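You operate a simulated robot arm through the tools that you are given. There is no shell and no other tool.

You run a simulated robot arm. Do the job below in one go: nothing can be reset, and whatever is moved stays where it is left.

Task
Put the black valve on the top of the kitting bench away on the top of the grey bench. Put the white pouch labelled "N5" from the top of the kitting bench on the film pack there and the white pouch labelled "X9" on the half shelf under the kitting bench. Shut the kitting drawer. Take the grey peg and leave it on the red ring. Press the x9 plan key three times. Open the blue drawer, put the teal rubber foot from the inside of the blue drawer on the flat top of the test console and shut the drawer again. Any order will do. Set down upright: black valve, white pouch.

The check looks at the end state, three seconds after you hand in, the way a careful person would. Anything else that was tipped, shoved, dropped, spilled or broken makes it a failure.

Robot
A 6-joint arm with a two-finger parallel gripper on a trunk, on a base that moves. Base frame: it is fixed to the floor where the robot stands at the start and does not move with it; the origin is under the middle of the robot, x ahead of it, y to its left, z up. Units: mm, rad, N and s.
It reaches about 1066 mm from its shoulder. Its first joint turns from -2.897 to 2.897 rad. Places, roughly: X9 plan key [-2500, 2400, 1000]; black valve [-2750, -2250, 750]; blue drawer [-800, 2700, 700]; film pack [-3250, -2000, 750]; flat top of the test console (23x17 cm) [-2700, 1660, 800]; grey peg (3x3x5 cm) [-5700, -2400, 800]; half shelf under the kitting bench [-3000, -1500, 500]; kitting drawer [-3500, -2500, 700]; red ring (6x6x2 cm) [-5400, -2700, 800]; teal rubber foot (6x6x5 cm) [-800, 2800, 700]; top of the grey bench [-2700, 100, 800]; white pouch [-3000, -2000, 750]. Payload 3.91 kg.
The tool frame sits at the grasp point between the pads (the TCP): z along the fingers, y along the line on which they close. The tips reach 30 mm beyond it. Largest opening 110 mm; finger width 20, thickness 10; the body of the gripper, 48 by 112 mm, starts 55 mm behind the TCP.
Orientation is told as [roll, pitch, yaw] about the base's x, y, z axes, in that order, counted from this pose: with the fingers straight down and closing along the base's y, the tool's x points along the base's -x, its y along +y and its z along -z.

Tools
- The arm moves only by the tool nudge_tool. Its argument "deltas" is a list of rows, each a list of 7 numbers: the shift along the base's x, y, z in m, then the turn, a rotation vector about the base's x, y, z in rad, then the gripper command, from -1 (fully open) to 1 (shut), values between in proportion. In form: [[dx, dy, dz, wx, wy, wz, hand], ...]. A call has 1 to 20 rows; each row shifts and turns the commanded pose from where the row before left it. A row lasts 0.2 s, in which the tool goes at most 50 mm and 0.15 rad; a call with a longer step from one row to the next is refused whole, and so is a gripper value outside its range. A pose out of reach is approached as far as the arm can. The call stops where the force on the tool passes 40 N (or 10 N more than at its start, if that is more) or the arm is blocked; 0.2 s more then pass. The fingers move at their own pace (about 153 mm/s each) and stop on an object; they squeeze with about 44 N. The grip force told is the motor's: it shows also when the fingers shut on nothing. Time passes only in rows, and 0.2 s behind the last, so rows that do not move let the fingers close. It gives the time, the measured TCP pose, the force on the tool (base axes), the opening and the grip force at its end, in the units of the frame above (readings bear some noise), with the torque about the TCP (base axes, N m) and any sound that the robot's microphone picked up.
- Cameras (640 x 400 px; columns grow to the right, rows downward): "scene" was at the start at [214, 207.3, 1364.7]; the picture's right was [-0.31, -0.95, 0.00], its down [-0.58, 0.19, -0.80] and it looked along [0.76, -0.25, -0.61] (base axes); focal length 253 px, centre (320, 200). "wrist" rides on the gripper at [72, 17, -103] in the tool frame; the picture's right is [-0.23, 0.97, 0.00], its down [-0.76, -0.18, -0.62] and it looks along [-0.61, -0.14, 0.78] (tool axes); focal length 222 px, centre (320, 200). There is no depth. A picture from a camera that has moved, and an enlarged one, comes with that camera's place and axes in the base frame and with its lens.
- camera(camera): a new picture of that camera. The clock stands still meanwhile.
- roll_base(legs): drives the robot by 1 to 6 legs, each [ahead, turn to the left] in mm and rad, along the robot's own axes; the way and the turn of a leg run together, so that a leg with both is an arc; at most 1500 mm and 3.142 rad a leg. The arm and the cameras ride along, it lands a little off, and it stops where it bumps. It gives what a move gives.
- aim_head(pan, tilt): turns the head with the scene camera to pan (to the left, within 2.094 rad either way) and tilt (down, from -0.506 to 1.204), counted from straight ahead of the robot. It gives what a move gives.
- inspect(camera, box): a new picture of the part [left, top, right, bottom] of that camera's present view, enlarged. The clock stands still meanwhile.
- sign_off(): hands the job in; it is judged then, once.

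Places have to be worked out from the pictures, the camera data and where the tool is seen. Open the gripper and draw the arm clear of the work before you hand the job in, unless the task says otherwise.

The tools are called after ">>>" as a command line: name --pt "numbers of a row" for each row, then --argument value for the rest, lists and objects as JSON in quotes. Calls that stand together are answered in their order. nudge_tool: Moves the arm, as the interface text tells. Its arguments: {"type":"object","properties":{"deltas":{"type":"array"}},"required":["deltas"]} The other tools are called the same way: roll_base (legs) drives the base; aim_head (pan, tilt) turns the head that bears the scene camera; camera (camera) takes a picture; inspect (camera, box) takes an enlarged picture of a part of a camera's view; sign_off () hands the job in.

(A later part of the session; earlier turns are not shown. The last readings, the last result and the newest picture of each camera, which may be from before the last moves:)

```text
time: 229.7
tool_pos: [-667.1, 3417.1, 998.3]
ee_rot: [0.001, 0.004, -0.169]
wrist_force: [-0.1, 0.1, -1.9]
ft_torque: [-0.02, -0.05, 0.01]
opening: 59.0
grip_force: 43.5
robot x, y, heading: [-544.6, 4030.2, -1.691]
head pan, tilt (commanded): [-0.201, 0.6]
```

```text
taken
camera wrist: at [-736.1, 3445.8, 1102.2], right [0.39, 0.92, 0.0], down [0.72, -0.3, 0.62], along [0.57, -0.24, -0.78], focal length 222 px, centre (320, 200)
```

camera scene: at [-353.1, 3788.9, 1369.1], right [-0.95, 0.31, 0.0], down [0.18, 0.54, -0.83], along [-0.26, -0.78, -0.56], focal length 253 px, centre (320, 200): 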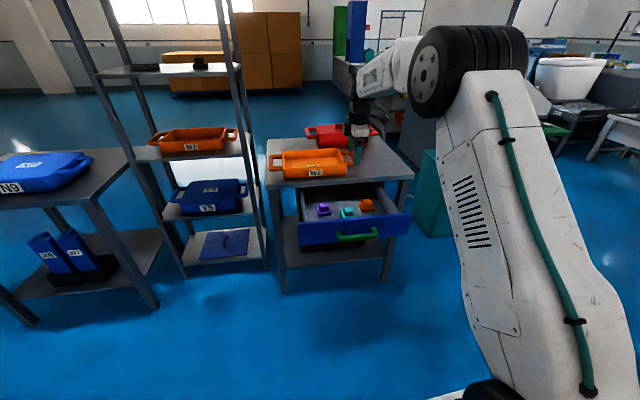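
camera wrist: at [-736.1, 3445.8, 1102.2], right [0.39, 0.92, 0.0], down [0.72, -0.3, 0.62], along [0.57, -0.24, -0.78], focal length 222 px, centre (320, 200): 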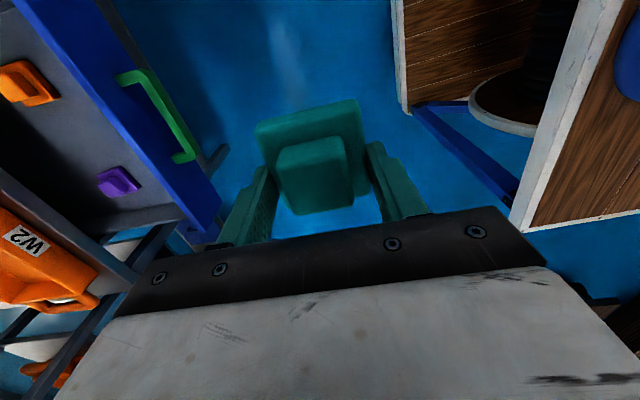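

Foot held. Before driving I'll look west/south-west toward the console's north and west side.

>>> aim_head --pan -1.1 --tilt 0.3

>>> camera --camera "scene"

>>> aim_head --pan -1.7 --tilt 0.3

>>> camera --camera "scene"

```text
time: 230.9
tool_pos: [-668.2, 3416.3, 999.1]
ee_rot: [0.002, 0.004, -0.169]
wrist_force: [-0.3, 0.5, -1.6]
ft_torque: [0.0, -0.03, -0.01]
opening: 59.3
grip_force: 43.6
robot x, y, heading: [-539.8, 4029.4, -1.689]
head pan, tilt (commanded): [-1.1, 0.3]
```

```text
taken
camera scene: at [-412.8, 3840.5, 1396.5], right [-0.35, 0.94, 0.0], down [0.28, 0.1, -0.96], along [-0.9, -0.33, -0.3], focal length 253 px, centre (320, 200)
```

scene: 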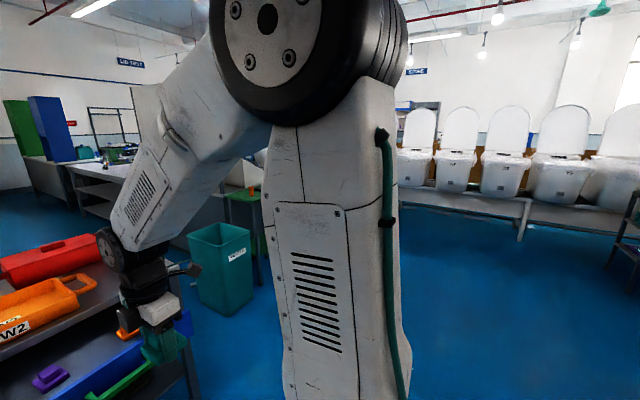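

```text
time: 231.9
tool_pos: [-667.6, 3415.2, 999.1]
ee_rot: [0.002, 0.003, -0.169]
wrist_force: [0.6, 0.5, -2.1]
ft_torque: [-0.02, -0.02, 0.05]
opening: 59.3
grip_force: 44.2
robot x, y, heading: [-544.7, 4028.9, -1.689]
head pan, tilt (commanded): [-1.7, 0.3]
```

```text
taken
camera scene: at [-415.7, 3895.6, 1396.6], right [0.25, 0.97, 0.0], down [0.29, -0.07, -0.96], along [-0.93, 0.23, -0.3], focal length 253 px, centre (320, 200)
```

scene: 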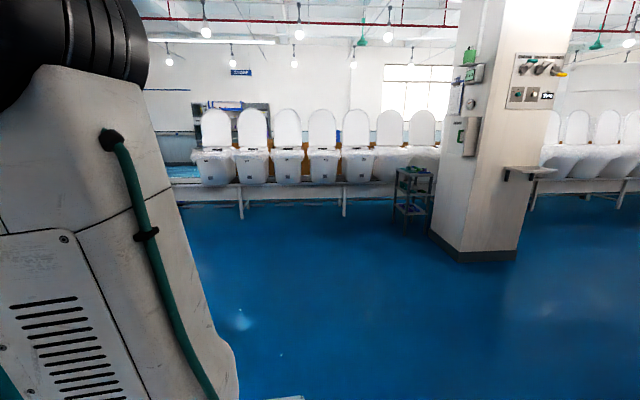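

The toilet rack runs along x≈-4200, leaving a corridor of about 1.3 m west of the console. I'll drive west to about (-3300,3500) and turn to look south at the console's working side.

>>> roll_base --legs '[[0, -1.263], [1500, 0], [1250, 0], [0, 1.25]]'

>>> aim_head --pan 0.3 --tilt 0.35

>>> camera --camera "scene"

>>> camera --camera "wrist"

```text
time: 251.4
tool_pos: [-3317.2, 2822.9, 997.4]
ee_rot: [0.001, 0.004, -0.137]
wrist_force: [-0.3, -0.7, -1.5]
ft_torque: [0.03, -0.01, -0.01]
opening: 59.1
grip_force: 43.5
robot x, y, heading: [-3208.8, 3437.5, -1.657]
head pan, tilt (commanded): [-1.7, 0.3]
```

```text
time: 253.3
tool_pos: [-3317.1, 2823.1, 997.8]
ee_rot: [0.001, 0.004, -0.136]
wrist_force: [0.3, 0.1, -0.9]
ft_torque: [0.0, -0.04, -0.04]
opening: 59.3
grip_force: 44.1
robot x, y, heading: [-3214.9, 3437.3, -1.66]
head pan, tilt (commanded): [0.3, 0.351]
```

```text
taken
camera scene: at [-2968.9, 3198.7, 1391.9], right [-0.98, -0.21, 0.0], down [-0.07, 0.34, -0.94], along [0.2, -0.92, -0.34], focal length 253 px, centre (320, 200)
```

scene: 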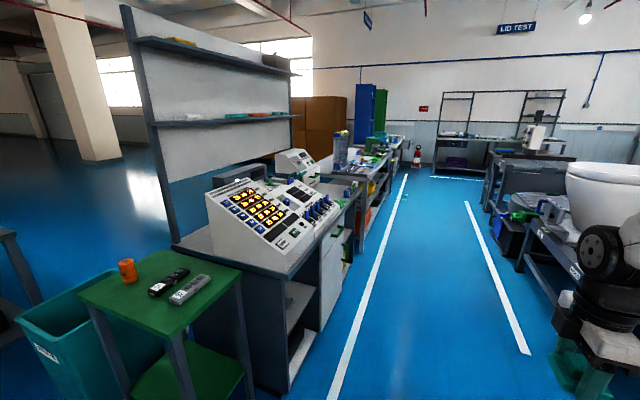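

```text
taken
camera wrist: at [-3386.1, 2850.4, 1102.1], right [0.36, 0.93, 0.0], down [0.73, -0.28, 0.62], along [0.58, -0.22, -0.78], focal length 222 px, centre (320, 200)
```

wrist: 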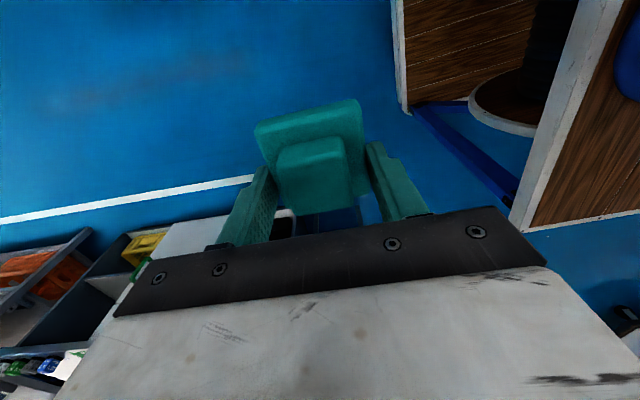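

I now see the console's keys and the aisle running south past the grey and kitting benches. I'll zoom in on the console.

>>> inspect --camera "scene" --box '[190, 130, 370, 290]'

>>> inspect --camera "scene" --box '[200, 160, 300, 260]'

```text
2.50 times, centred on (280, 210) of scene
camera zoom: at [-2968.9, 3198.7, 1391.9], right [-0.98, -0.21, 0.0], down [-0.07, 0.34, -0.94], along [0.2, -0.92, -0.34], focal length 632 px, centre (420, 175)
```

zoom: 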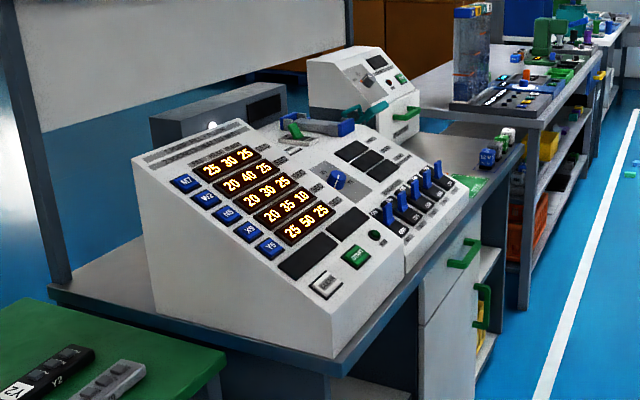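

```text
4.00 times, centred on (250, 210) of scene
camera zoom: at [-2968.9, 3198.7, 1391.9], right [-0.98, -0.21, 0.0], down [-0.07, 0.34, -0.94], along [0.2, -0.92, -0.34], focal length 1011 px, centre (600, 160)
```

zoom: 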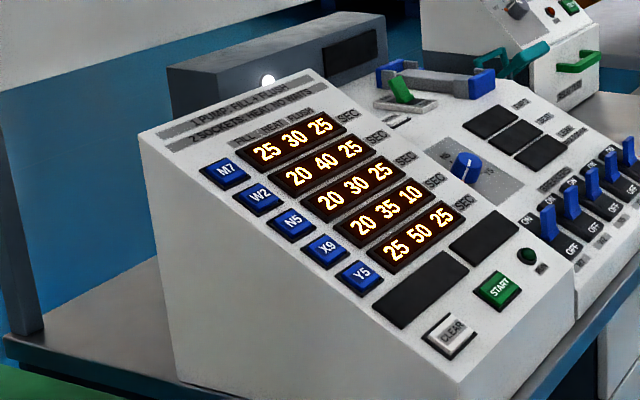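

X9 is the fourth blue key on the sloped panel, at about (-2553,2436,1000). I'll drive down the aisle to about (-3600,2100) and face the console from the west.

>>> roll_base --legs '[[0, -0.195], [1390, 0], [0, 1.68]]'

>>> aim_head --pan 0.1 --tilt 0.5

>>> camera --camera "scene"

>>> aim_head --pan -0.5 --tilt 0.5

>>> camera --camera "scene"

```text
time: 265.1
tool_pos: [-3021.5, 1937.8, 999.3]
ee_rot: [0.001, 0.003, 1.32]
wrist_force: [0.3, 0.1, -1.5]
ft_torque: [0.04, 0.01, 0.01]
opening: 59.2
grip_force: 43.9
robot x, y, heading: [-3617.3, 2115.0, -0.202]
head pan, tilt (commanded): [0.3, 0.351]
```

```text
time: 265.8
tool_pos: [-3020.4, 1938.6, 998.8]
ee_rot: [0.002, 0.005, 1.321]
wrist_force: [-1.3, 0.9, -1.8]
ft_torque: [0.01, -0.01, -0.02]
opening: 59.1
grip_force: 43.9
robot x, y, heading: [-3622.6, 2108.9, -0.198]
head pan, tilt (commanded): [0.099, 0.499]
```

```text
taken
camera scene: at [-3354.3, 2307.7, 1378.2], right [-0.1, -0.99, 0.0], down [-0.48, 0.05, -0.88], along [0.87, -0.09, -0.48], focal length 253 px, centre (320, 200)
```

scene: 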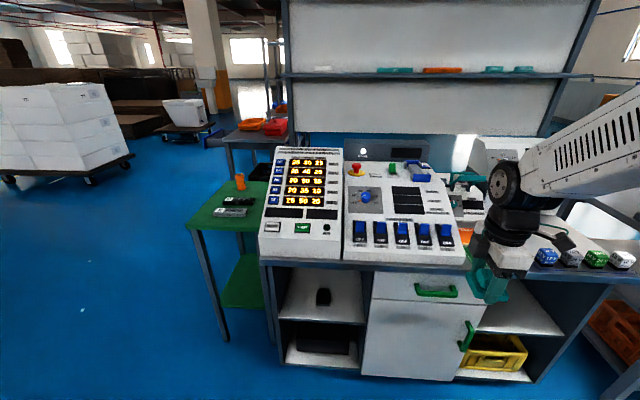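

```text
time: 266.8
tool_pos: [-3020.2, 1939.4, 998.8]
ee_rot: [0.004, 0.002, 1.32]
wrist_force: [-0.7, -0.2, -0.3]
ft_torque: [0.01, 0.01, 0.04]
opening: 59.1
grip_force: 44.2
robot x, y, heading: [-3621.3, 2114.5, -0.201]
head pan, tilt (commanded): [-0.499, 0.499]
```

```text
taken
camera scene: at [-3375.2, 2258.2, 1378.2], right [-0.64, -0.77, 0.0], down [-0.37, 0.31, -0.88], along [0.67, -0.57, -0.48], focal length 253 px, centre (320, 200)
```

scene: 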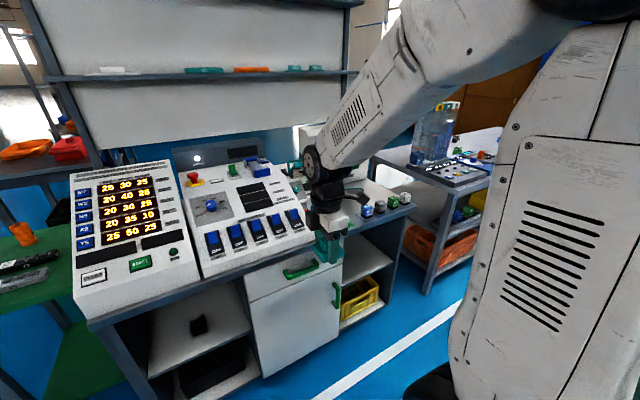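

The arm hides the desk area right of the switch panel. I'll lift and draw the tool toward the robot's left to see it.

>>> nudge_tool --pt "-0.003 0.015 0.012 0 0 0 1" --pt "-0.005 0.022 0.015 0 0 0 1" --pt "-0.005 0.024 0.015 0 0 0 1" --pt "-0.005 0.024 0.015 0 0 0 1" --pt "-0.005 0.024 0.015 0 0 0 1" --pt "-0.005 0.024 0.015 0 0 0 1" --pt "-0.005 0.024 0.015 0 0 0 1" --pt "-0.005 0.024 0.015 0 0 0 1" --pt "-0.005 0.024 0.012 0 0 0 1" --pt "-0.005 0.024 0 0 0 0 1" --pt "-0.005 0.024 0 0 0 0 1" --pt "-0.005 0.024 0 0 0 0 1" --pt "-0.005 0.018 0 0 0 0 1" --pt "-0.002 0.01 0 0 0 0 1"

>>> aim_head --pan -0.35 --tilt 0.5

>>> camera --camera "scene"

>>> inspect --camera "scene" --box '[250, 120, 450, 280]'

```text
time: 269.8
tool_pos: [-3085.7, 2244.8, 1128.1]
ee_rot: [0.001, 0.003, 1.319]
wrist_force: [0.2, 0.2, -1.1]
ft_torque: [0.0, 0.0, 0.01]
opening: 59.3
grip_force: 44.3
robot x, y, heading: [-3620.9, 2112.7, -0.201]
head pan, tilt (commanded): [-0.499, 0.499]
```

```text
time: 270.5
tool_pos: [-3085.0, 2245.2, 1127.8]
ee_rot: [0.002, 0.005, 1.318]
wrist_force: [0.0, 0.5, -1.1]
ft_torque: [0.02, -0.02, 0.0]
opening: 59.0
grip_force: 44.6
robot x, y, heading: [-3619.7, 2111.4, -0.203]
head pan, tilt (commanded): [-0.351, 0.499]
```

```text
taken
camera scene: at [-3367.4, 2269.1, 1378.2], right [-0.52, -0.85, 0.0], down [-0.41, 0.25, -0.88], along [0.75, -0.46, -0.48], focal length 253 px, centre (320, 200)
```

scene: 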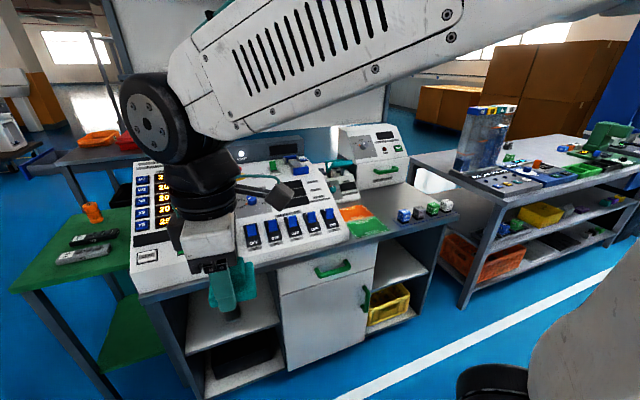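

```text
2.50 times, centred on (350, 200) of scene
camera zoom: at [-3367.4, 2269.1, 1378.2], right [-0.52, -0.85, 0.0], down [-0.41, 0.25, -0.88], along [0.75, -0.46, -0.48], focal length 632 px, centre (245, 200)
```

zoom: 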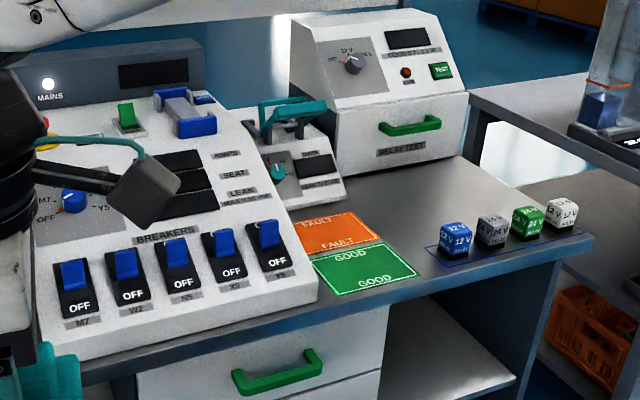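

The hint for the console's flat top projects right onto the desk area with the FAULT/GOOD mats. I'll zoom in closer there.

>>> inspect --camera "scene" --box '[320, 180, 470, 270]'

>>> aim_head --pan -0.6 --tilt 0.6

>>> camera --camera "scene"

```text
4.27 times, centred on (395, 225) of scene
camera zoom: at [-3367.4, 2269.1, 1378.2], right [-0.52, -0.85, 0.0], down [-0.41, 0.25, -0.88], along [0.75, -0.46, -0.48], focal length 1079 px, centre (0, 93)
```

zoom: 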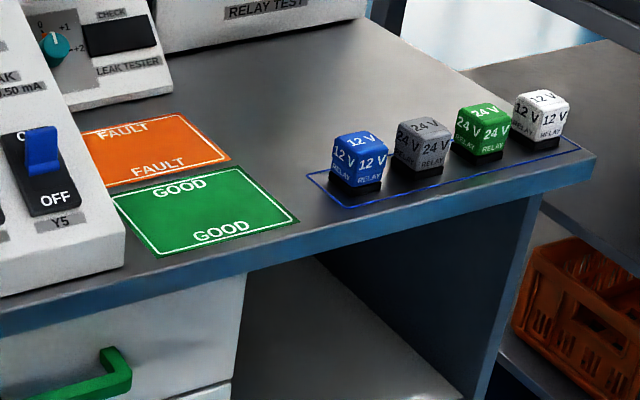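

```text
time: 271.3
tool_pos: [-3085.7, 2244.8, 1127.4]
ee_rot: [0.002, 0.003, 1.318]
wrist_force: [0.2, 0.7, -1.0]
ft_torque: [-0.01, 0.01, 0.04]
opening: 59.1
grip_force: 43.9
robot x, y, heading: [-3621.5, 2110.7, -0.199]
head pan, tilt (commanded): [-0.6, 0.6]
```

```text
taken
camera scene: at [-3383.3, 2253.4, 1369.1], right [-0.72, -0.7, 0.0], down [-0.39, 0.41, -0.83], along [0.57, -0.59, -0.56], focal length 253 px, centre (320, 200)
```

scene: 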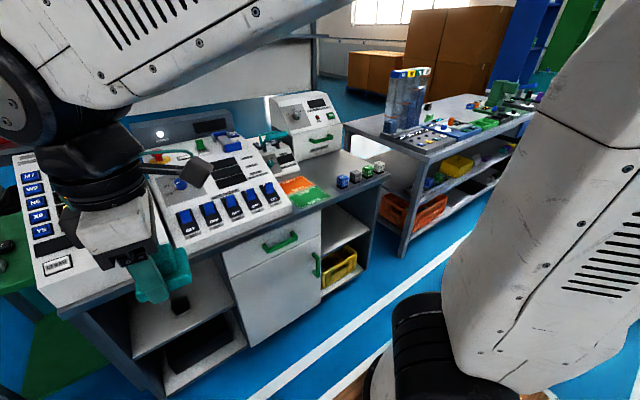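

The desk top is z≈797 and the flat area (with the mats) is centred at about (-2696,1656). I'll swing the foot round to (-2990,1750) and then extend over it, keeping z≥1050.

>>> nudge_tool --pt "0.002 -0.012 0 0 0 0 1" --pt "0.004 -0.02 -0.002 0 0 0 1" --pt "0.005 -0.026 -0.003 0 0 0 1" --pt "0.005 -0.026 -0.003 0 0 0 1" --pt "0.005 -0.026 -0.003 0 0 0 1" --pt "0.005 -0.026 -0.003 0 0 0 1" --pt "0.005 -0.026 -0.003 0 0 0 1" --pt "0.005 -0.026 -0.003 0 0 0 1" --pt "0.005 -0.026 -0.003 0 0 0 1" --pt "0.005 -0.026 -0.003 0 0 0 1" --pt "0.005 -0.026 -0.003 0 0 0 1" --pt "0.005 -0.026 -0.003 0 0 0 1" --pt "0.005 -0.026 -0.003 0 0 0 1" --pt "0.005 -0.026 -0.003 0 0 0 1" --pt "0.005 -0.026 -0.003 0 0 0 1" --pt "0.005 -0.026 -0.003 0 0 0 1" --pt "0.005 -0.026 -0.003 0 0 0 1" --pt "0.005 -0.026 -0.003 0 0 0 1" --pt "0.007 -0.026 -0.003 0 0 0 1" --pt "0.012 -0.02 0 0 0 0 1"

>>> nudge_tool --pt "0.02 -0.01 0 0 0 0 1" --pt "0.024 -0.008 -0.003 0 0 0 1" --pt "0.024 -0.008 -0.003 0 0 0 1" --pt "0.024 -0.008 -0.003 0 0 0 1" --pt "0.024 -0.008 -0.003 0 0 0 1" --pt "0.024 -0.008 -0.003 0 0 0 1" --pt "0.024 -0.008 -0.003 0 0 0 1" --pt "0.024 -0.008 -0.003 0 0 0 1" --pt "0.024 -0.008 -0.003 0 0 0 1" --pt "0.024 -0.008 -0.003 0 0 0 1" --pt "0.02 -0.006 -0.003 0 0 0 1" --pt "0.012 -0.003 -0.003 0 0 0 1" --pt "0 0 0 0 0 0 1"

>>> camera --camera "wrist"

>>> camera --camera "scene"

```text
time: 275.5
tool_pos: [-2979.7, 1750.0, 1076.6]
ee_rot: [0.002, 0.004, 1.321]
wrist_force: [0.2, 0.2, -0.6]
ft_torque: [0.0, -0.03, -0.02]
opening: 59.0
grip_force: 44.1
robot x, y, heading: [-3622.2, 2112.3, -0.206]
head pan, tilt (commanded): [-0.6, 0.6]
```

```text
time: 278.3
tool_pos: [-2711.0, 1658.2, 1041.7]
ee_rot: [0.001, 0.003, 1.319]
wrist_force: [-0.3, -0.1, -1.2]
ft_torque: [0.07, -0.01, -0.02]
opening: 58.9
grip_force: 44.2
robot x, y, heading: [-3619.8, 2113.4, -0.202]
head pan, tilt (commanded): [-0.6, 0.6]
```

```text
taken
camera wrist: at [-2745.5, 1593.8, 1146.0], right [-0.89, 0.46, 0.0], down [0.36, 0.7, 0.62], along [0.29, 0.55, -0.78], focal length 222 px, centre (320, 200)
```

wrist: 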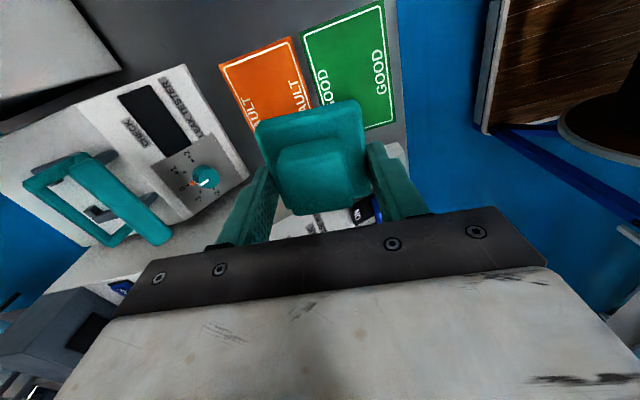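

```text
taken
camera scene: at [-3383.4, 2253.2, 1369.1], right [-0.72, -0.7, 0.0], down [-0.39, 0.41, -0.82], along [0.57, -0.59, -0.57], focal length 253 px, centre (320, 200)
```

scene: 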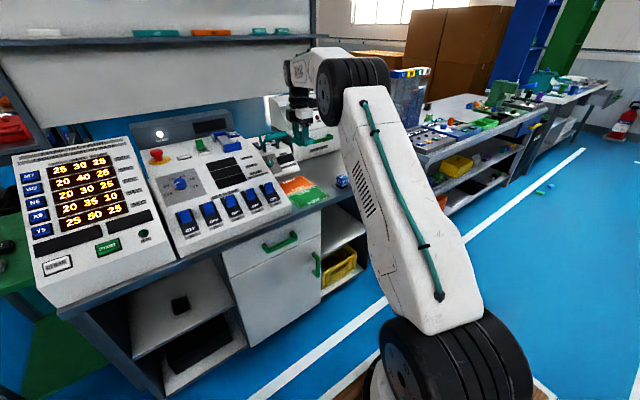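

Confirmed: the mats' combined centre is near (-2698,1660). I'll shift 12 mm and descend to about z=838.

>>> nudge_tool --pt "0.004 0 -0.008 0 0 0 1" --pt "0.004 0.001 -0.014 0 0 0 1" --pt "0.004 0 -0.018 0 0 0 1" --pt "0 0 -0.02 0 0 0 1" --pt "0 0 -0.02 0 0 0 1" --pt "0 0 -0.02 0 0 0 1" --pt "0 0 -0.02 0 0 0 1" --pt "0 0 -0.02 0 0 0 1" --pt "0 0 -0.02 0 0 0 1" --pt "0 0 -0.016 0 0 0 1" --pt "0 0 -0.012 0 0 0 1" --pt "0 0 -0.01 0 0 0 1" --pt "0 0 -0.004 0 0 0 1" --pt "0 0 0 0 0 0 1"

>>> camera --camera "wrist"

>>> inspect --camera "scene" --box '[240, 110, 380, 250]'

```text
time: 281.3
tool_pos: [-2701.2, 1658.9, 838.9]
ee_rot: [0.003, 0.003, 1.318]
wrist_force: [0.3, 0.7, -1.1]
ft_torque: [0.01, 0.02, 0.01]
opening: 58.9
grip_force: 44.3
robot x, y, heading: [-3620.8, 2113.7, -0.201]
head pan, tilt (commanded): [-0.6, 0.6]
```

```text
taken
camera wrist: at [-2734.3, 1594.9, 942.4], right [-0.89, 0.46, 0.0], down [0.36, 0.7, 0.62], along [0.29, 0.55, -0.78], focal length 222 px, centre (320, 200)
```

wrist: 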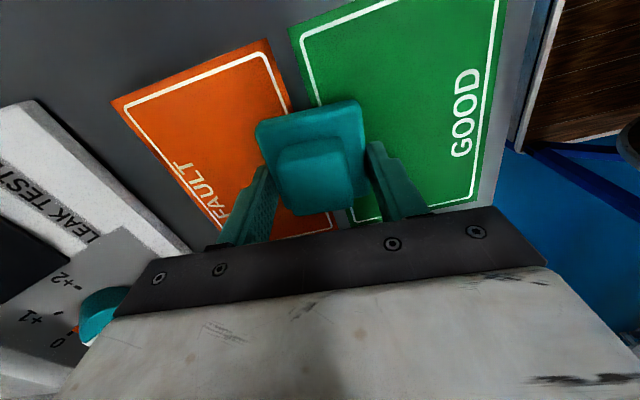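

```text
2.86 times, centred on (310, 180) of scene
camera zoom: at [-3383.3, 2253.2, 1369.1], right [-0.72, -0.7, 0.0], down [-0.39, 0.41, -0.82], along [0.57, -0.59, -0.57], focal length 722 px, centre (349, 257)
```

zoom: 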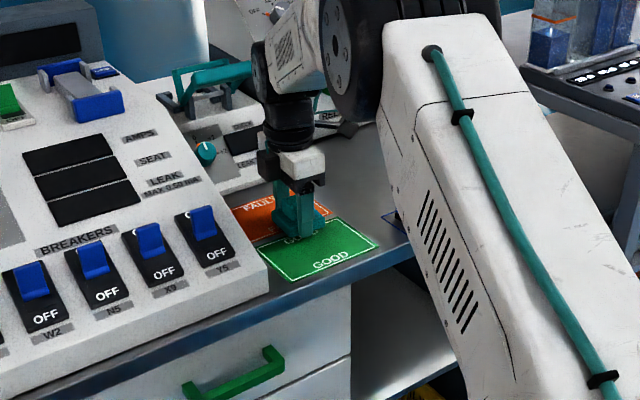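

The foot is centred over the flat area. I'll creep down until contact.

>>> nudge_tool --pt "0 0 -0.003 0 0 0 1" --pt "0 0 -0.002 0 0 0 1" --pt "0 0 -0.002 0 0 0 1" --pt "0 0 0 0 0 0 1"

>>> nudge_tool --pt "0 0 -0.002 0 0 0 1" --pt "0 0 -0.001 0 0 0 1" --pt "0 0 0 0 0 0 1"

```text
time: 282.3
tool_pos: [-2700.1, 1658.6, 832.5]
ee_rot: [0.001, 0.002, 1.32]
wrist_force: [-0.1, 0.2, -1.7]
ft_torque: [0.04, -0.02, 0.0]
opening: 58.9
grip_force: 44.2
robot x, y, heading: [-3622.1, 2108.2, -0.201]
head pan, tilt (commanded): [-0.6, 0.6]
```

```text
time: 283.1
tool_pos: [-2699.7, 1660.8, 830.2]
ee_rot: [-0.001, 0.004, 1.319]
wrist_force: [-0.5, -1.0, 5.8]
ft_torque: [-0.29, 0.0, 0.04]
opening: 59.1
grip_force: 44.5
robot x, y, heading: [-3622.5, 2110.1, -0.2]
head pan, tilt (commanded): [-0.6, 0.6]
```

Contact at z≈830 (5.8 N). I'll open gently and rise straight up.

>>> nudge_tool --pt "0 0 0 0 0 0 0.1" --pt "0 0 0 0 0 0 -0.3" --pt "0 0 0 0 0 0 -0.6" --pt "0 0 0 0 0 0 -0.6" --pt "0 0 0.02 0 0 0 -0.6" --pt "0 0 0.04 0 0 0 -0.6" --pt "0 0 0.045 0 0 0 -0.6" --pt "0 0 0.045 0 0 0 -0.6" --pt "0 0 0.045 0 0 0 -0.6" --pt "0 0 0.045 0 0 0 -0.6" --pt "0 0 0 0 0 0 -0.6"

>>> camera --camera "wrist"

>>> inspect --camera "scene" --box '[240, 130, 380, 250]'

```text
time: 285.5
tool_pos: [-2702.3, 1660.9, 1069.8]
ee_rot: [0.002, 0.003, 1.319]
wrist_force: [-0.1, 0.2, 0.0]
ft_torque: [0.0, 0.01, -0.02]
opening: 88.1
grip_force: 0.0
robot x, y, heading: [-3621.5, 2111.8, -0.201]
head pan, tilt (commanded): [-0.6, 0.6]
```

```text
taken
camera wrist: at [-2736.1, 1596.3, 1172.8], right [-0.89, 0.46, 0.0], down [0.36, 0.7, 0.62], along [0.29, 0.55, -0.78], focal length 222 px, centre (320, 200)
```

wrist: 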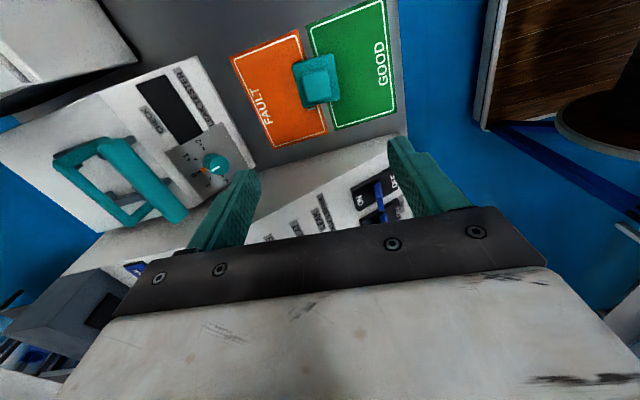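

```text
3.33 times, centred on (310, 190) of scene
camera zoom: at [-3383.3, 2253.2, 1369.1], right [-0.72, -0.7, 0.0], down [-0.39, 0.41, -0.82], along [0.57, -0.59, -0.57], focal length 843 px, centre (353, 233)
```

zoom: 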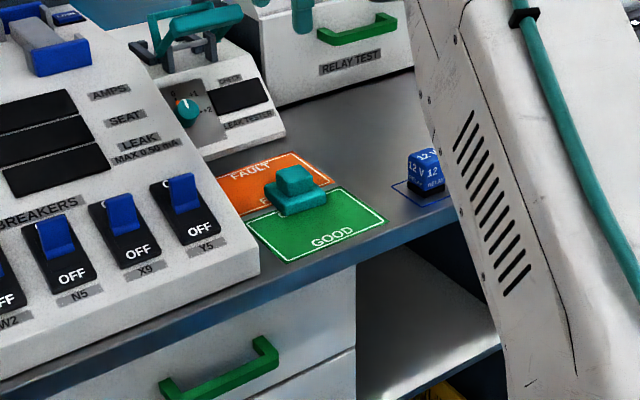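

The teal foot stands on the console's flat top. Now the X9 key: I'll retract the arm and reposition the base in front of the plan panel.

>>> nudge_tool --pt "-0.0339 0.029 0.01 0 0 0 1" --pt "-0.0339 0.029 0.01 0 0 0 1" --pt "-0.0339 0.029 0.01 0 0 0 1" --pt "-0.0339 0.029 0.01 0 0 0 1" --pt "-0.0339 0.029 0.01 0 0 0 1" --pt "-0.0339 0.029 0.01 0 0 0 1" --pt "-0.0339 0.029 0.01 0 0 0 1" --pt "-0.0339 0.029 0.01 0 0 0 1" --pt "-0.0339 0.029 0.01 0 0 0 1" --pt "-0.0339 0.029 0.01 0 0 0 1" --pt "0 0 0 0 0 0 1"

>>> roll_base --legs '[[0, 1.478], [551, 0], [0, -1.453]]'

>>> aim_head --pan -0.05 --tilt 0.45

>>> camera --camera "scene"

>>> camera --camera "wrist"

```text
time: 287.9
tool_pos: [-3038.7, 1948.7, 1167.3]
ee_rot: [0.001, 0.004, 1.32]
wrist_force: [-0.4, 0.6, -0.3]
ft_torque: [0.0, 0.01, -0.02]
opening: 0.0
grip_force: 37.2
robot x, y, heading: [-3619.2, 2108.2, -0.201]
head pan, tilt (commanded): [-0.6, 0.6]
```

```text
time: 298.2
tool_pos: [-2873.5, 2510.3, 1167.7]
ee_rot: [0.001, 0.003, 1.366]
wrist_force: [0.3, 0.0, 0.3]
ft_torque: [-0.01, 0.02, 0.0]
opening: 0.0
grip_force: 38.1
robot x, y, heading: [-3463.6, 2648.3, -0.157]
head pan, tilt (commanded): [-0.6, 0.6]
```

```text
time: 299.2
tool_pos: [-2873.6, 2509.8, 1167.4]
ee_rot: [0.002, 0.005, 1.365]
wrist_force: [-0.4, 0.4, -0.4]
ft_torque: [0.01, 0.01, 0.0]
opening: 0.4
grip_force: 37.4
robot x, y, heading: [-3461.5, 2645.2, -0.153]
head pan, tilt (commanded): [-0.051, 0.45]
```

```text
taken
camera scene: at [-3207.0, 2840.4, 1382.6], right [-0.21, -0.98, 0.0], down [-0.43, 0.09, -0.9], along [0.88, -0.19, -0.44], focal length 253 px, centre (320, 200)
```

scene: 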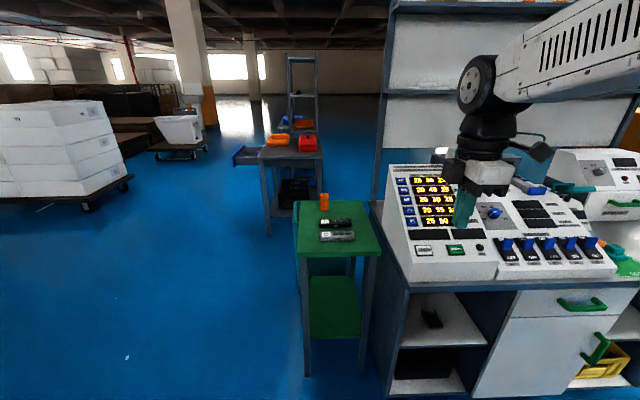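

```text
taken
camera wrist: at [-2905.2, 2444.2, 1271.4], right [-0.91, 0.42, 0.0], down [0.33, 0.71, 0.62], along [0.26, 0.56, -0.78], focal length 222 px, centre (320, 200)
```

wrist: 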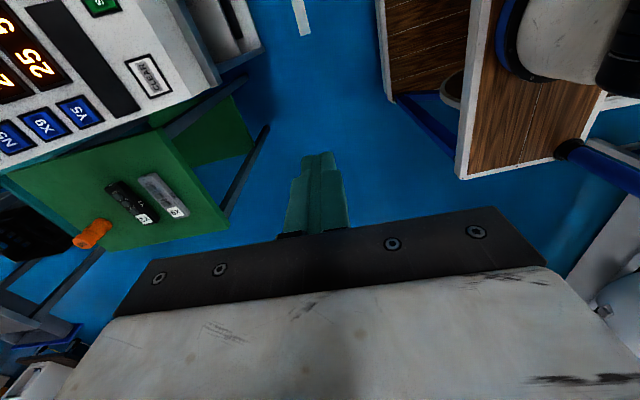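

Both cameras see the X9 key. I'll zoom both to triangulate the keys and the panel slope.

>>> inspect --camera "scene" --box '[370, 150, 510, 290]'

>>> inspect --camera "wrist" --box '[0, 0, 200, 170]'

```text
2.86 times, centred on (440, 220) of scene
camera zoom: at [-3207.0, 2840.4, 1382.6], right [-0.21, -0.98, 0.0], down [-0.43, 0.09, -0.9], along [0.88, -0.19, -0.44], focal length 722 px, centre (-23, 143)
```

zoom: 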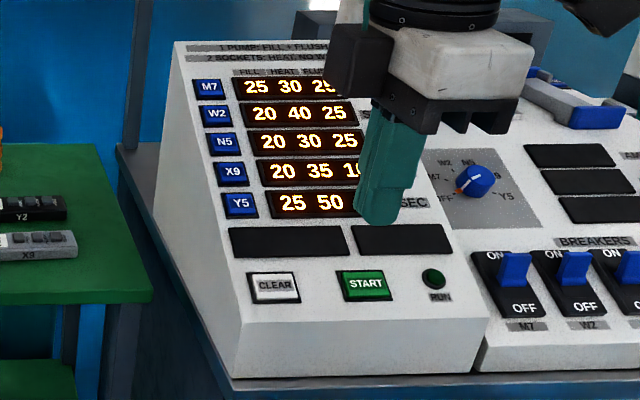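

```text
2.35 times, centred on (100, 85) of wrist
camera zoom: at [-2905.2, 2444.2, 1271.4], right [-0.91, 0.42, 0.0], down [0.33, 0.71, 0.62], along [0.26, 0.56, -0.78], focal length 523 px, centre (838, 471)
```

zoom: 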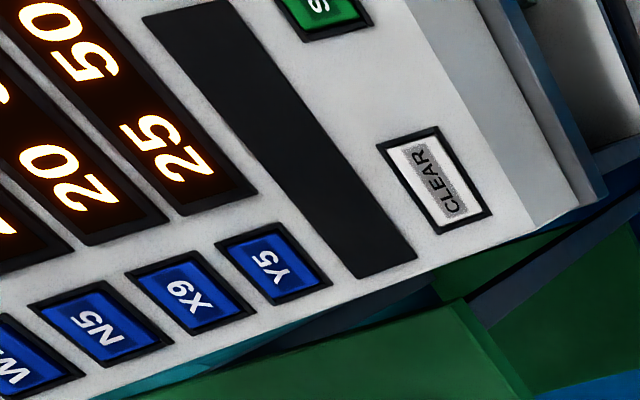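

X9 key is at about (-2535,2392,982) on a panel sloped ~41°. I'll tilt the closed fingers to the panel's normal and move to a pre-press point about 80 mm off the key.

>>> nudge_tool --pt "0.03 -0.012 0 -0.0251 -0.1422 0 1" --pt "0.034 -0.013 -0.005 -0.0251 -0.1422 0 1" --pt "0.034 -0.013 -0.01 -0.0251 -0.1422 0 1" --pt "0.034 -0.013 -0.015 -0.0251 -0.1422 0 1" --pt "0.034 -0.013 -0.018 -0.0251 -0.1422 0 1" --pt "0.034 -0.013 -0.018 0 0 0 1" --pt "0.034 -0.014 -0.018 0 0 0 1" --pt "0.033 -0.014 -0.018 0 0 0 1" --pt "0 0 0 0 0 0 1"

>>> camera --camera "wrist"

>>> inspect --camera "scene" --box '[370, 130, 510, 270]'

```text
time: 301.2
tool_pos: [-2606.6, 2405.4, 1065.8]
ee_rot: [-0.72, -0.016, 1.371]
wrist_force: [-0.3, -0.3, -1.2]
ft_torque: [-0.01, -0.01, 0.01]
opening: 0.1
grip_force: 37.2
robot x, y, heading: [-3464.2, 2648.4, -0.154]
head pan, tilt (commanded): [-0.051, 0.45]
```

```text
taken
camera wrist: at [-2699.9, 2350.0, 1131.0], right [-0.67, 0.38, -0.64], down [-0.12, 0.79, 0.6], along [0.73, 0.48, -0.48], focal length 222 px, centre (320, 200)
```

wrist: 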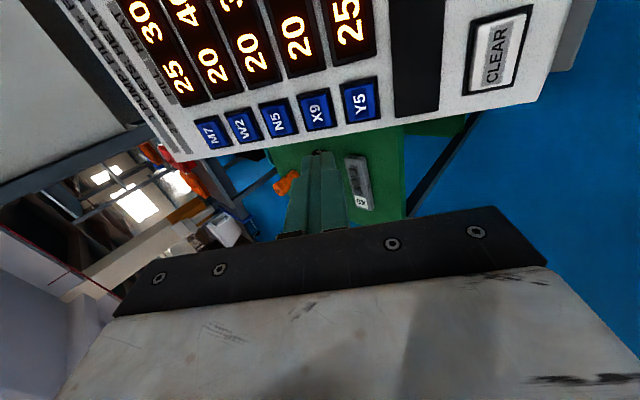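

```text
2.86 times, centred on (440, 200) of scene
camera zoom: at [-3207.1, 2840.5, 1382.7], right [-0.2, -0.98, 0.0], down [-0.43, 0.09, -0.9], along [0.88, -0.18, -0.44], focal length 722 px, centre (-23, 200)
```

zoom: 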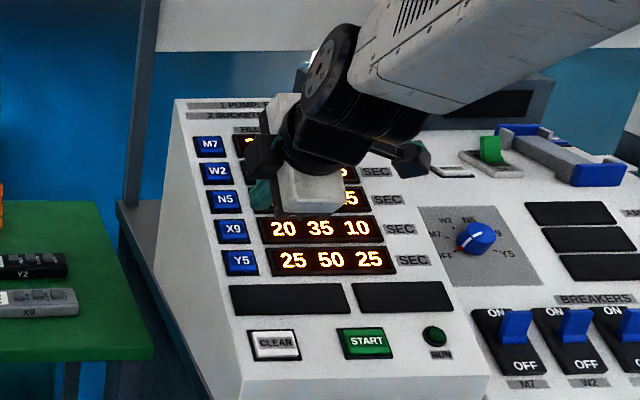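

I'll zoom the wrist view to check the alignment of the finger axis with the X9 key.

>>> inspect --camera "wrist" --box '[240, 70, 400, 190]'

```text
3.33 times, centred on (320, 130) of wrist
camera zoom: at [-2699.9, 2350.0, 1131.0], right [-0.67, 0.38, -0.64], down [-0.12, 0.79, 0.6], along [0.73, 0.48, -0.48], focal length 740 px, centre (320, 433)
```

zoom: 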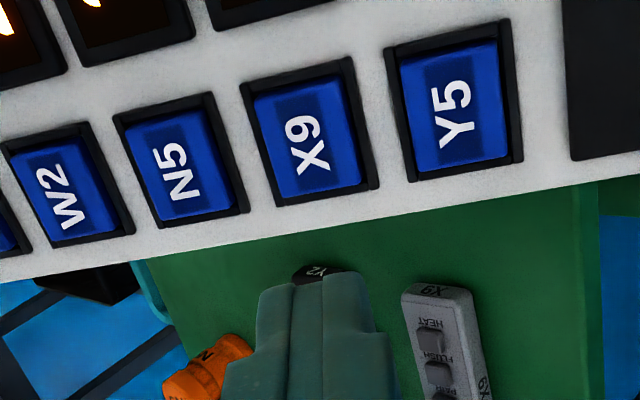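

The key lies about 130 mm ahead along the tool axis, offset only (+2.7,-4.2) mm. I'll correct that and advance 85 mm.

>>> nudge_tool --pt "0.0025 -0.0033 0.0027 0 0 0 1" --pt "0.0195 -0.0036 -0.0226 0 0 0 1" --pt "0.0195 -0.0036 -0.0226 0 0 0 1" --pt "0.013 -0.0024 -0.015 0 0 0 1" --pt "0.0032 -0.0006 -0.0038 0 0 0 1" --pt "0 0 0 0 0 0 1"

>>> inspect --camera "wrist" --box '[220, 70, 420, 230]'

>>> inspect --camera "scene" --box '[370, 130, 510, 270]'

```text
time: 302.6
tool_pos: [-2550.0, 2391.5, 1004.8]
ee_rot: [-0.721, -0.016, 1.37]
wrist_force: [-0.6, -0.6, -0.2]
ft_torque: [-0.01, 0.0, 0.01]
opening: 0.0
grip_force: 37.8
robot x, y, heading: [-3464.1, 2650.0, -0.155]
head pan, tilt (commanded): [-0.051, 0.45]
```

```text
2.50 times, centred on (320, 150) of wrist
camera zoom: at [-2643.8, 2337.2, 1069.6], right [-0.67, 0.38, -0.64], down [-0.12, 0.79, 0.6], along [0.73, 0.48, -0.48], focal length 555 px, centre (320, 325)
```

zoom: 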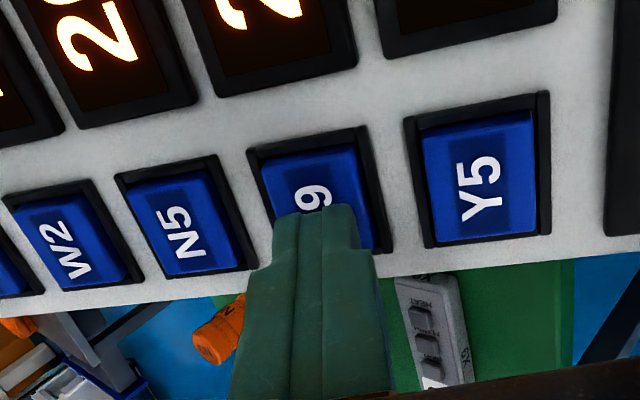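

```text
2.86 times, centred on (440, 200) of scene
camera zoom: at [-3207.0, 2840.4, 1382.6], right [-0.2, -0.98, 0.0], down [-0.43, 0.09, -0.9], along [0.88, -0.18, -0.44], focal length 722 px, centre (-23, 200)
```

zoom: 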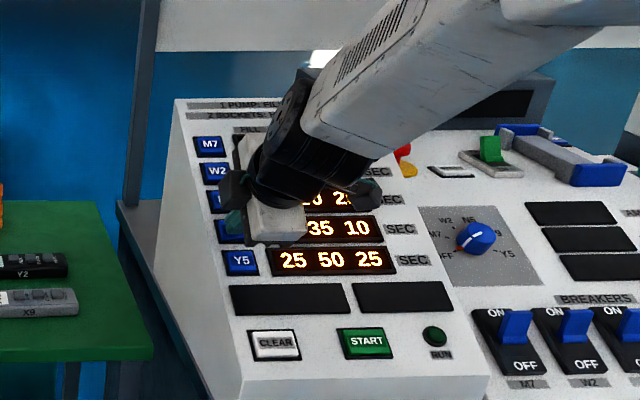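

The fingertips are centred on X9, roughly 18 mm away. I'll advance 14 mm and then in small steps, listening for a click.

>>> nudge_tool --pt "0.0046 -0.0008 -0.0053 0 0 0 1" --pt "0.0039 -0.0007 -0.0045 0 0 0 1" --pt "0 0 0 0 0 0 1"

>>> nudge_tool --pt "0.0013 -0.0002 -0.0015 0 0 0 1" --pt "0.0013 -0.0002 -0.0015 0 0 0 1" --pt "0 0 0 0 0 0 1"

>>> inspect --camera "wrist" --box '[220, 70, 420, 230]'

```text
time: 303.4
tool_pos: [-2543.1, 2391.2, 996.4]
ee_rot: [-0.721, -0.017, 1.37]
wrist_force: [-26.3, 5.6, 17.0]
ft_torque: [0.14, 0.54, 0.01]
opening: 0.1
grip_force: 37.9
robot x, y, heading: [-3463.0, 2648.4, -0.158]
head pan, tilt (commanded): [-0.051, 0.45]
heard: click
```

```text
time: 303.8
tool_pos: [-2542.4, 2390.5, 996.6]
ee_rot: [-0.723, -0.019, 1.369]
wrist_force: [-21.2, 5.1, 14.8]
ft_torque: [0.11, 0.41, -0.05]
opening: 0.0
grip_force: 37.5
robot x, y, heading: [-3461.7, 2646.1, -0.158]
head pan, tilt (commanded): [-0.051, 0.45]
stopped in row 1: the force on the tool passed its limit at 46 N (the readings are from after the stop); the commanded pose is now the measured one
```

```text
2.50 times, centred on (320, 150) of wrist
camera zoom: at [-2636.4, 2335.6, 1061.5], right [-0.67, 0.38, -0.64], down [-0.12, 0.79, 0.6], along [0.73, 0.48, -0.48], focal length 555 px, centre (320, 325)
```

zoom: 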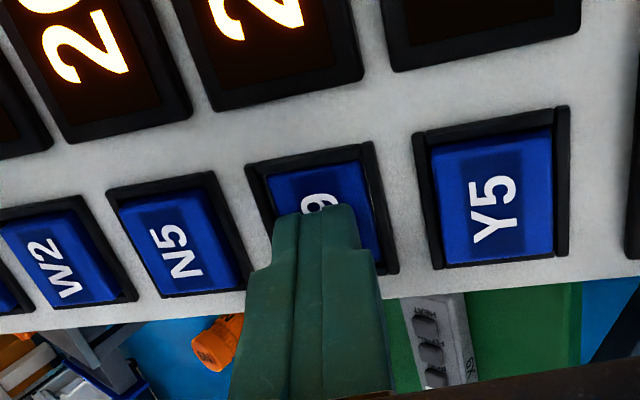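

One click heard: first press. I'll back off 12 mm to release the key.

>>> nudge_tool --pt "-0.0039 0.0007 0.0045 0 0 0 1" --pt "-0.0039 0.0007 0.0045 0 0 0 1" --pt "0 0 0 0 0 0 1" --pt "0 0 0 0 0 0 1"

>>> inspect --camera "wrist" --box '[220, 70, 420, 230]'

>>> inspect --camera "scene" --box '[370, 130, 510, 270]'

```text
time: 304.8
tool_pos: [-2548.8, 2391.4, 1003.2]
ee_rot: [-0.72, -0.018, 1.369]
wrist_force: [-0.1, -0.1, -0.1]
ft_torque: [-0.02, 0.03, -0.04]
opening: 0.2
grip_force: 38.5
robot x, y, heading: [-3462.0, 2644.5, -0.154]
head pan, tilt (commanded): [-0.051, 0.45]
```

```text
2.50 times, centred on (320, 150) of wrist
camera zoom: at [-2642.1, 2336.6, 1068.1], right [-0.67, 0.38, -0.64], down [-0.12, 0.79, 0.6], along [0.73, 0.48, -0.48], focal length 555 px, centre (320, 325)
```

zoom: 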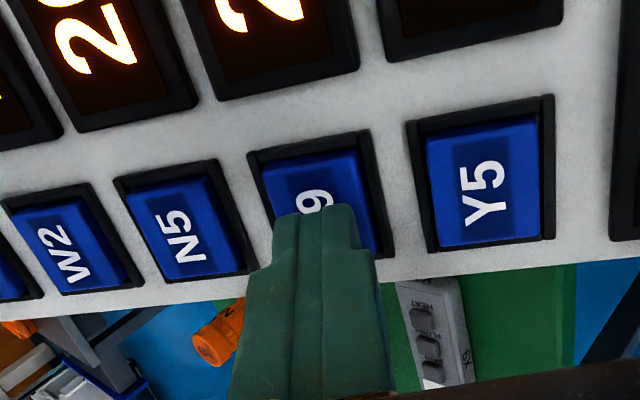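

```text
2.86 times, centred on (440, 200) of scene
camera zoom: at [-3207.0, 2840.4, 1382.6], right [-0.21, -0.98, 0.0], down [-0.43, 0.09, -0.9], along [0.88, -0.18, -0.44], focal length 722 px, centre (-23, 200)
```

zoom: 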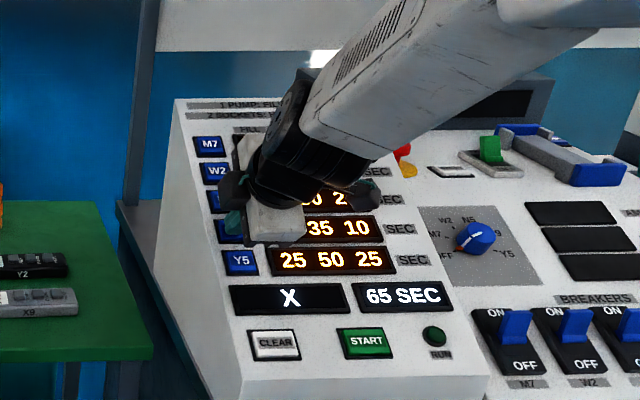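

The display shows "X" and 65 SEC: one press counted and the key has sprung back. Second press.

>>> nudge_tool --pt "0.0033 -0.0006 -0.0038 0 0 0 1" --pt "0.0026 -0.0005 -0.003 0 0 0 1" --pt "0 0 0 0 0 0 1"

>>> nudge_tool --pt "-0.0039 0.0007 0.0045 0 0 0 1" --pt "-0.0039 0.0007 0.0045 0 0 0 1" --pt "0 0 0 0 0 0 1" --pt "0 0 0 0 0 0 1"

>>> inspect --camera "scene" --box '[370, 130, 510, 270]'

```text
time: 305.6
tool_pos: [-2542.4, 2391.0, 998.3]
ee_rot: [-0.723, -0.017, 1.368]
wrist_force: [-11.9, 2.2, 7.5]
ft_torque: [0.05, 0.2, 0.0]
opening: 0.0
grip_force: 37.6
robot x, y, heading: [-3465.6, 2648.4, -0.149]
head pan, tilt (commanded): [-0.051, 0.45]
heard: click
```

```text
time: 306.6
tool_pos: [-2551.0, 2391.9, 1006.7]
ee_rot: [-0.721, -0.018, 1.37]
wrist_force: [0.2, 0.9, -0.3]
ft_torque: [0.04, -0.02, -0.04]
opening: 0.1
grip_force: 37.7
robot x, y, heading: [-3464.8, 2645.6, -0.154]
head pan, tilt (commanded): [-0.051, 0.45]
```

```text
2.86 times, centred on (440, 200) of scene
camera zoom: at [-3207.0, 2840.4, 1382.6], right [-0.21, -0.98, 0.0], down [-0.43, 0.09, -0.9], along [0.88, -0.18, -0.44], focal length 722 px, centre (-23, 200)
```

zoom: 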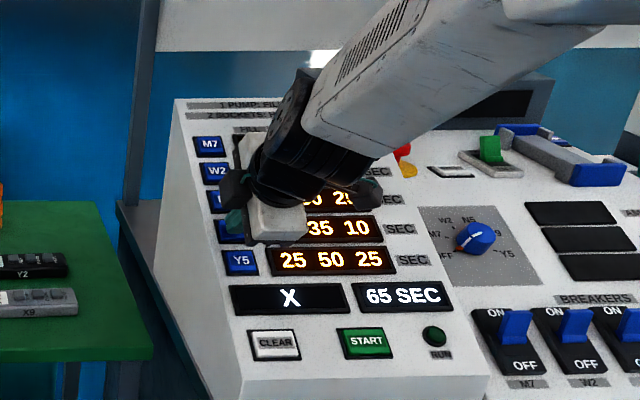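

Second click heard. Third press, advancing 12 mm from this slightly farther position.

>>> nudge_tool --pt "0.0039 -0.0007 -0.0045 0 0 0 1" --pt "0.0038 -0.0007 -0.0043 0 0 0 1" --pt "0 0 0 0 0 0 1"

>>> nudge_tool --pt "-0.0039 0.0007 0.0045 0 0 0 1" --pt "-0.0039 0.0007 0.0045 0 0 0 1" --pt "-0.013 0.0024 0.015 0 0 0 1" --pt "-0.013 0.0024 0.015 0 0 0 1" --pt "-0.026 0.0048 0.03 0 0 0 1" --pt "0 0 0 0 0 0 1"

>>> inspect --camera "scene" --box '[370, 130, 510, 270]'

```text
time: 307.4
tool_pos: [-2543.7, 2389.6, 998.0]
ee_rot: [-0.721, -0.017, 1.371]
wrist_force: [-10.3, 1.9, 8.0]
ft_torque: [0.06, 0.21, 0.0]
opening: 0.0
grip_force: 37.7
robot x, y, heading: [-3460.3, 2647.0, -0.156]
head pan, tilt (commanded): [-0.051, 0.45]
heard: click
```

```text
time: 308.8
tool_pos: [-2601.5, 2402.3, 1066.1]
ee_rot: [-0.722, -0.019, 1.372]
wrist_force: [-0.4, 0.2, -0.9]
ft_torque: [-0.03, 0.02, -0.01]
opening: 0.0
grip_force: 37.4
robot x, y, heading: [-3463.7, 2648.8, -0.158]
head pan, tilt (commanded): [-0.051, 0.45]
```

```text
2.86 times, centred on (440, 200) of scene
camera zoom: at [-3207.0, 2840.4, 1382.6], right [-0.21, -0.98, 0.0], down [-0.43, 0.09, -0.9], along [0.88, -0.18, -0.44], focal length 722 px, centre (-23, 200)
```

zoom: 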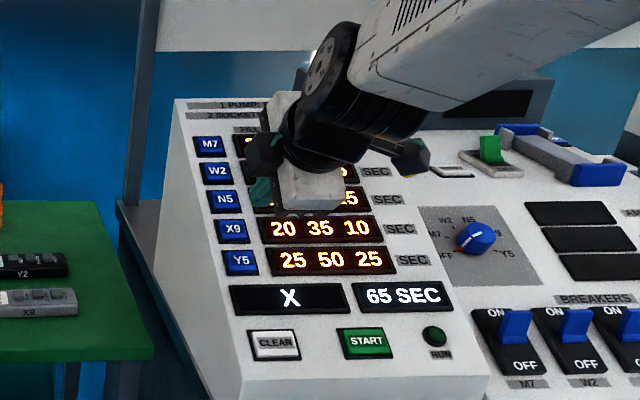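

Three clicks heard in total, so the three presses are done. I'll un-tilt and retract the arm, then return to shut the blue drawer.

>>> nudge_tool --pt "-0.03 0.012 0.02 0 0 0 1" --pt "-0.034 0.013 0.015 0.0251 0.1422 0 1" --pt "-0.034 0.013 0.015 0.0251 0.1422 0 1" --pt "-0.034 0.013 0.012 0.0251 0.1422 0 1" --pt "-0.034 0.013 0.012 0.0251 0.1422 0 1" --pt "-0.034 0.013 0.012 0.0251 0.1422 0 1" --pt "-0.034 0.013 0.01 0 0 0 1" --pt "-0.034 0.013 0 0 0 0 1" --pt "0 0 0 0 0 0 1"

>>> aim_head --pan -0.2 --tilt 0.5

>>> camera --camera "scene"

```text
time: 310.8
tool_pos: [-2870.1, 2505.0, 1163.0]
ee_rot: [0.001, 0.003, 1.364]
wrist_force: [-0.7, 0.0, -1.2]
ft_torque: [-0.01, 0.04, -0.01]
opening: 0.2
grip_force: 37.5
robot x, y, heading: [-3462.8, 2643.7, -0.157]
head pan, tilt (commanded): [-0.051, 0.45]
```

```text
time: 311.5
tool_pos: [-2869.0, 2505.0, 1164.5]
ee_rot: [0.002, 0.003, 1.365]
wrist_force: [0.8, 0.7, 0.3]
ft_torque: [0.01, -0.01, -0.01]
opening: 0.2
grip_force: 37.5
robot x, y, heading: [-3461.2, 2649.5, -0.155]
head pan, tilt (commanded): [-0.201, 0.499]
```

```text
taken
camera scene: at [-3211.8, 2827.6, 1378.2], right [-0.35, -0.94, 0.0], down [-0.45, 0.17, -0.88], along [0.82, -0.31, -0.48], focal length 253 px, centre (320, 200)
```

scene: 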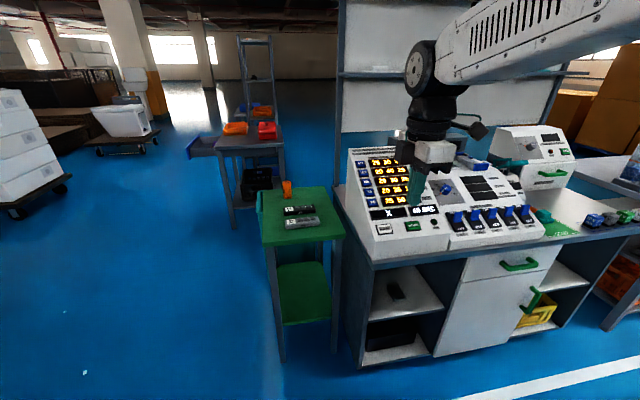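

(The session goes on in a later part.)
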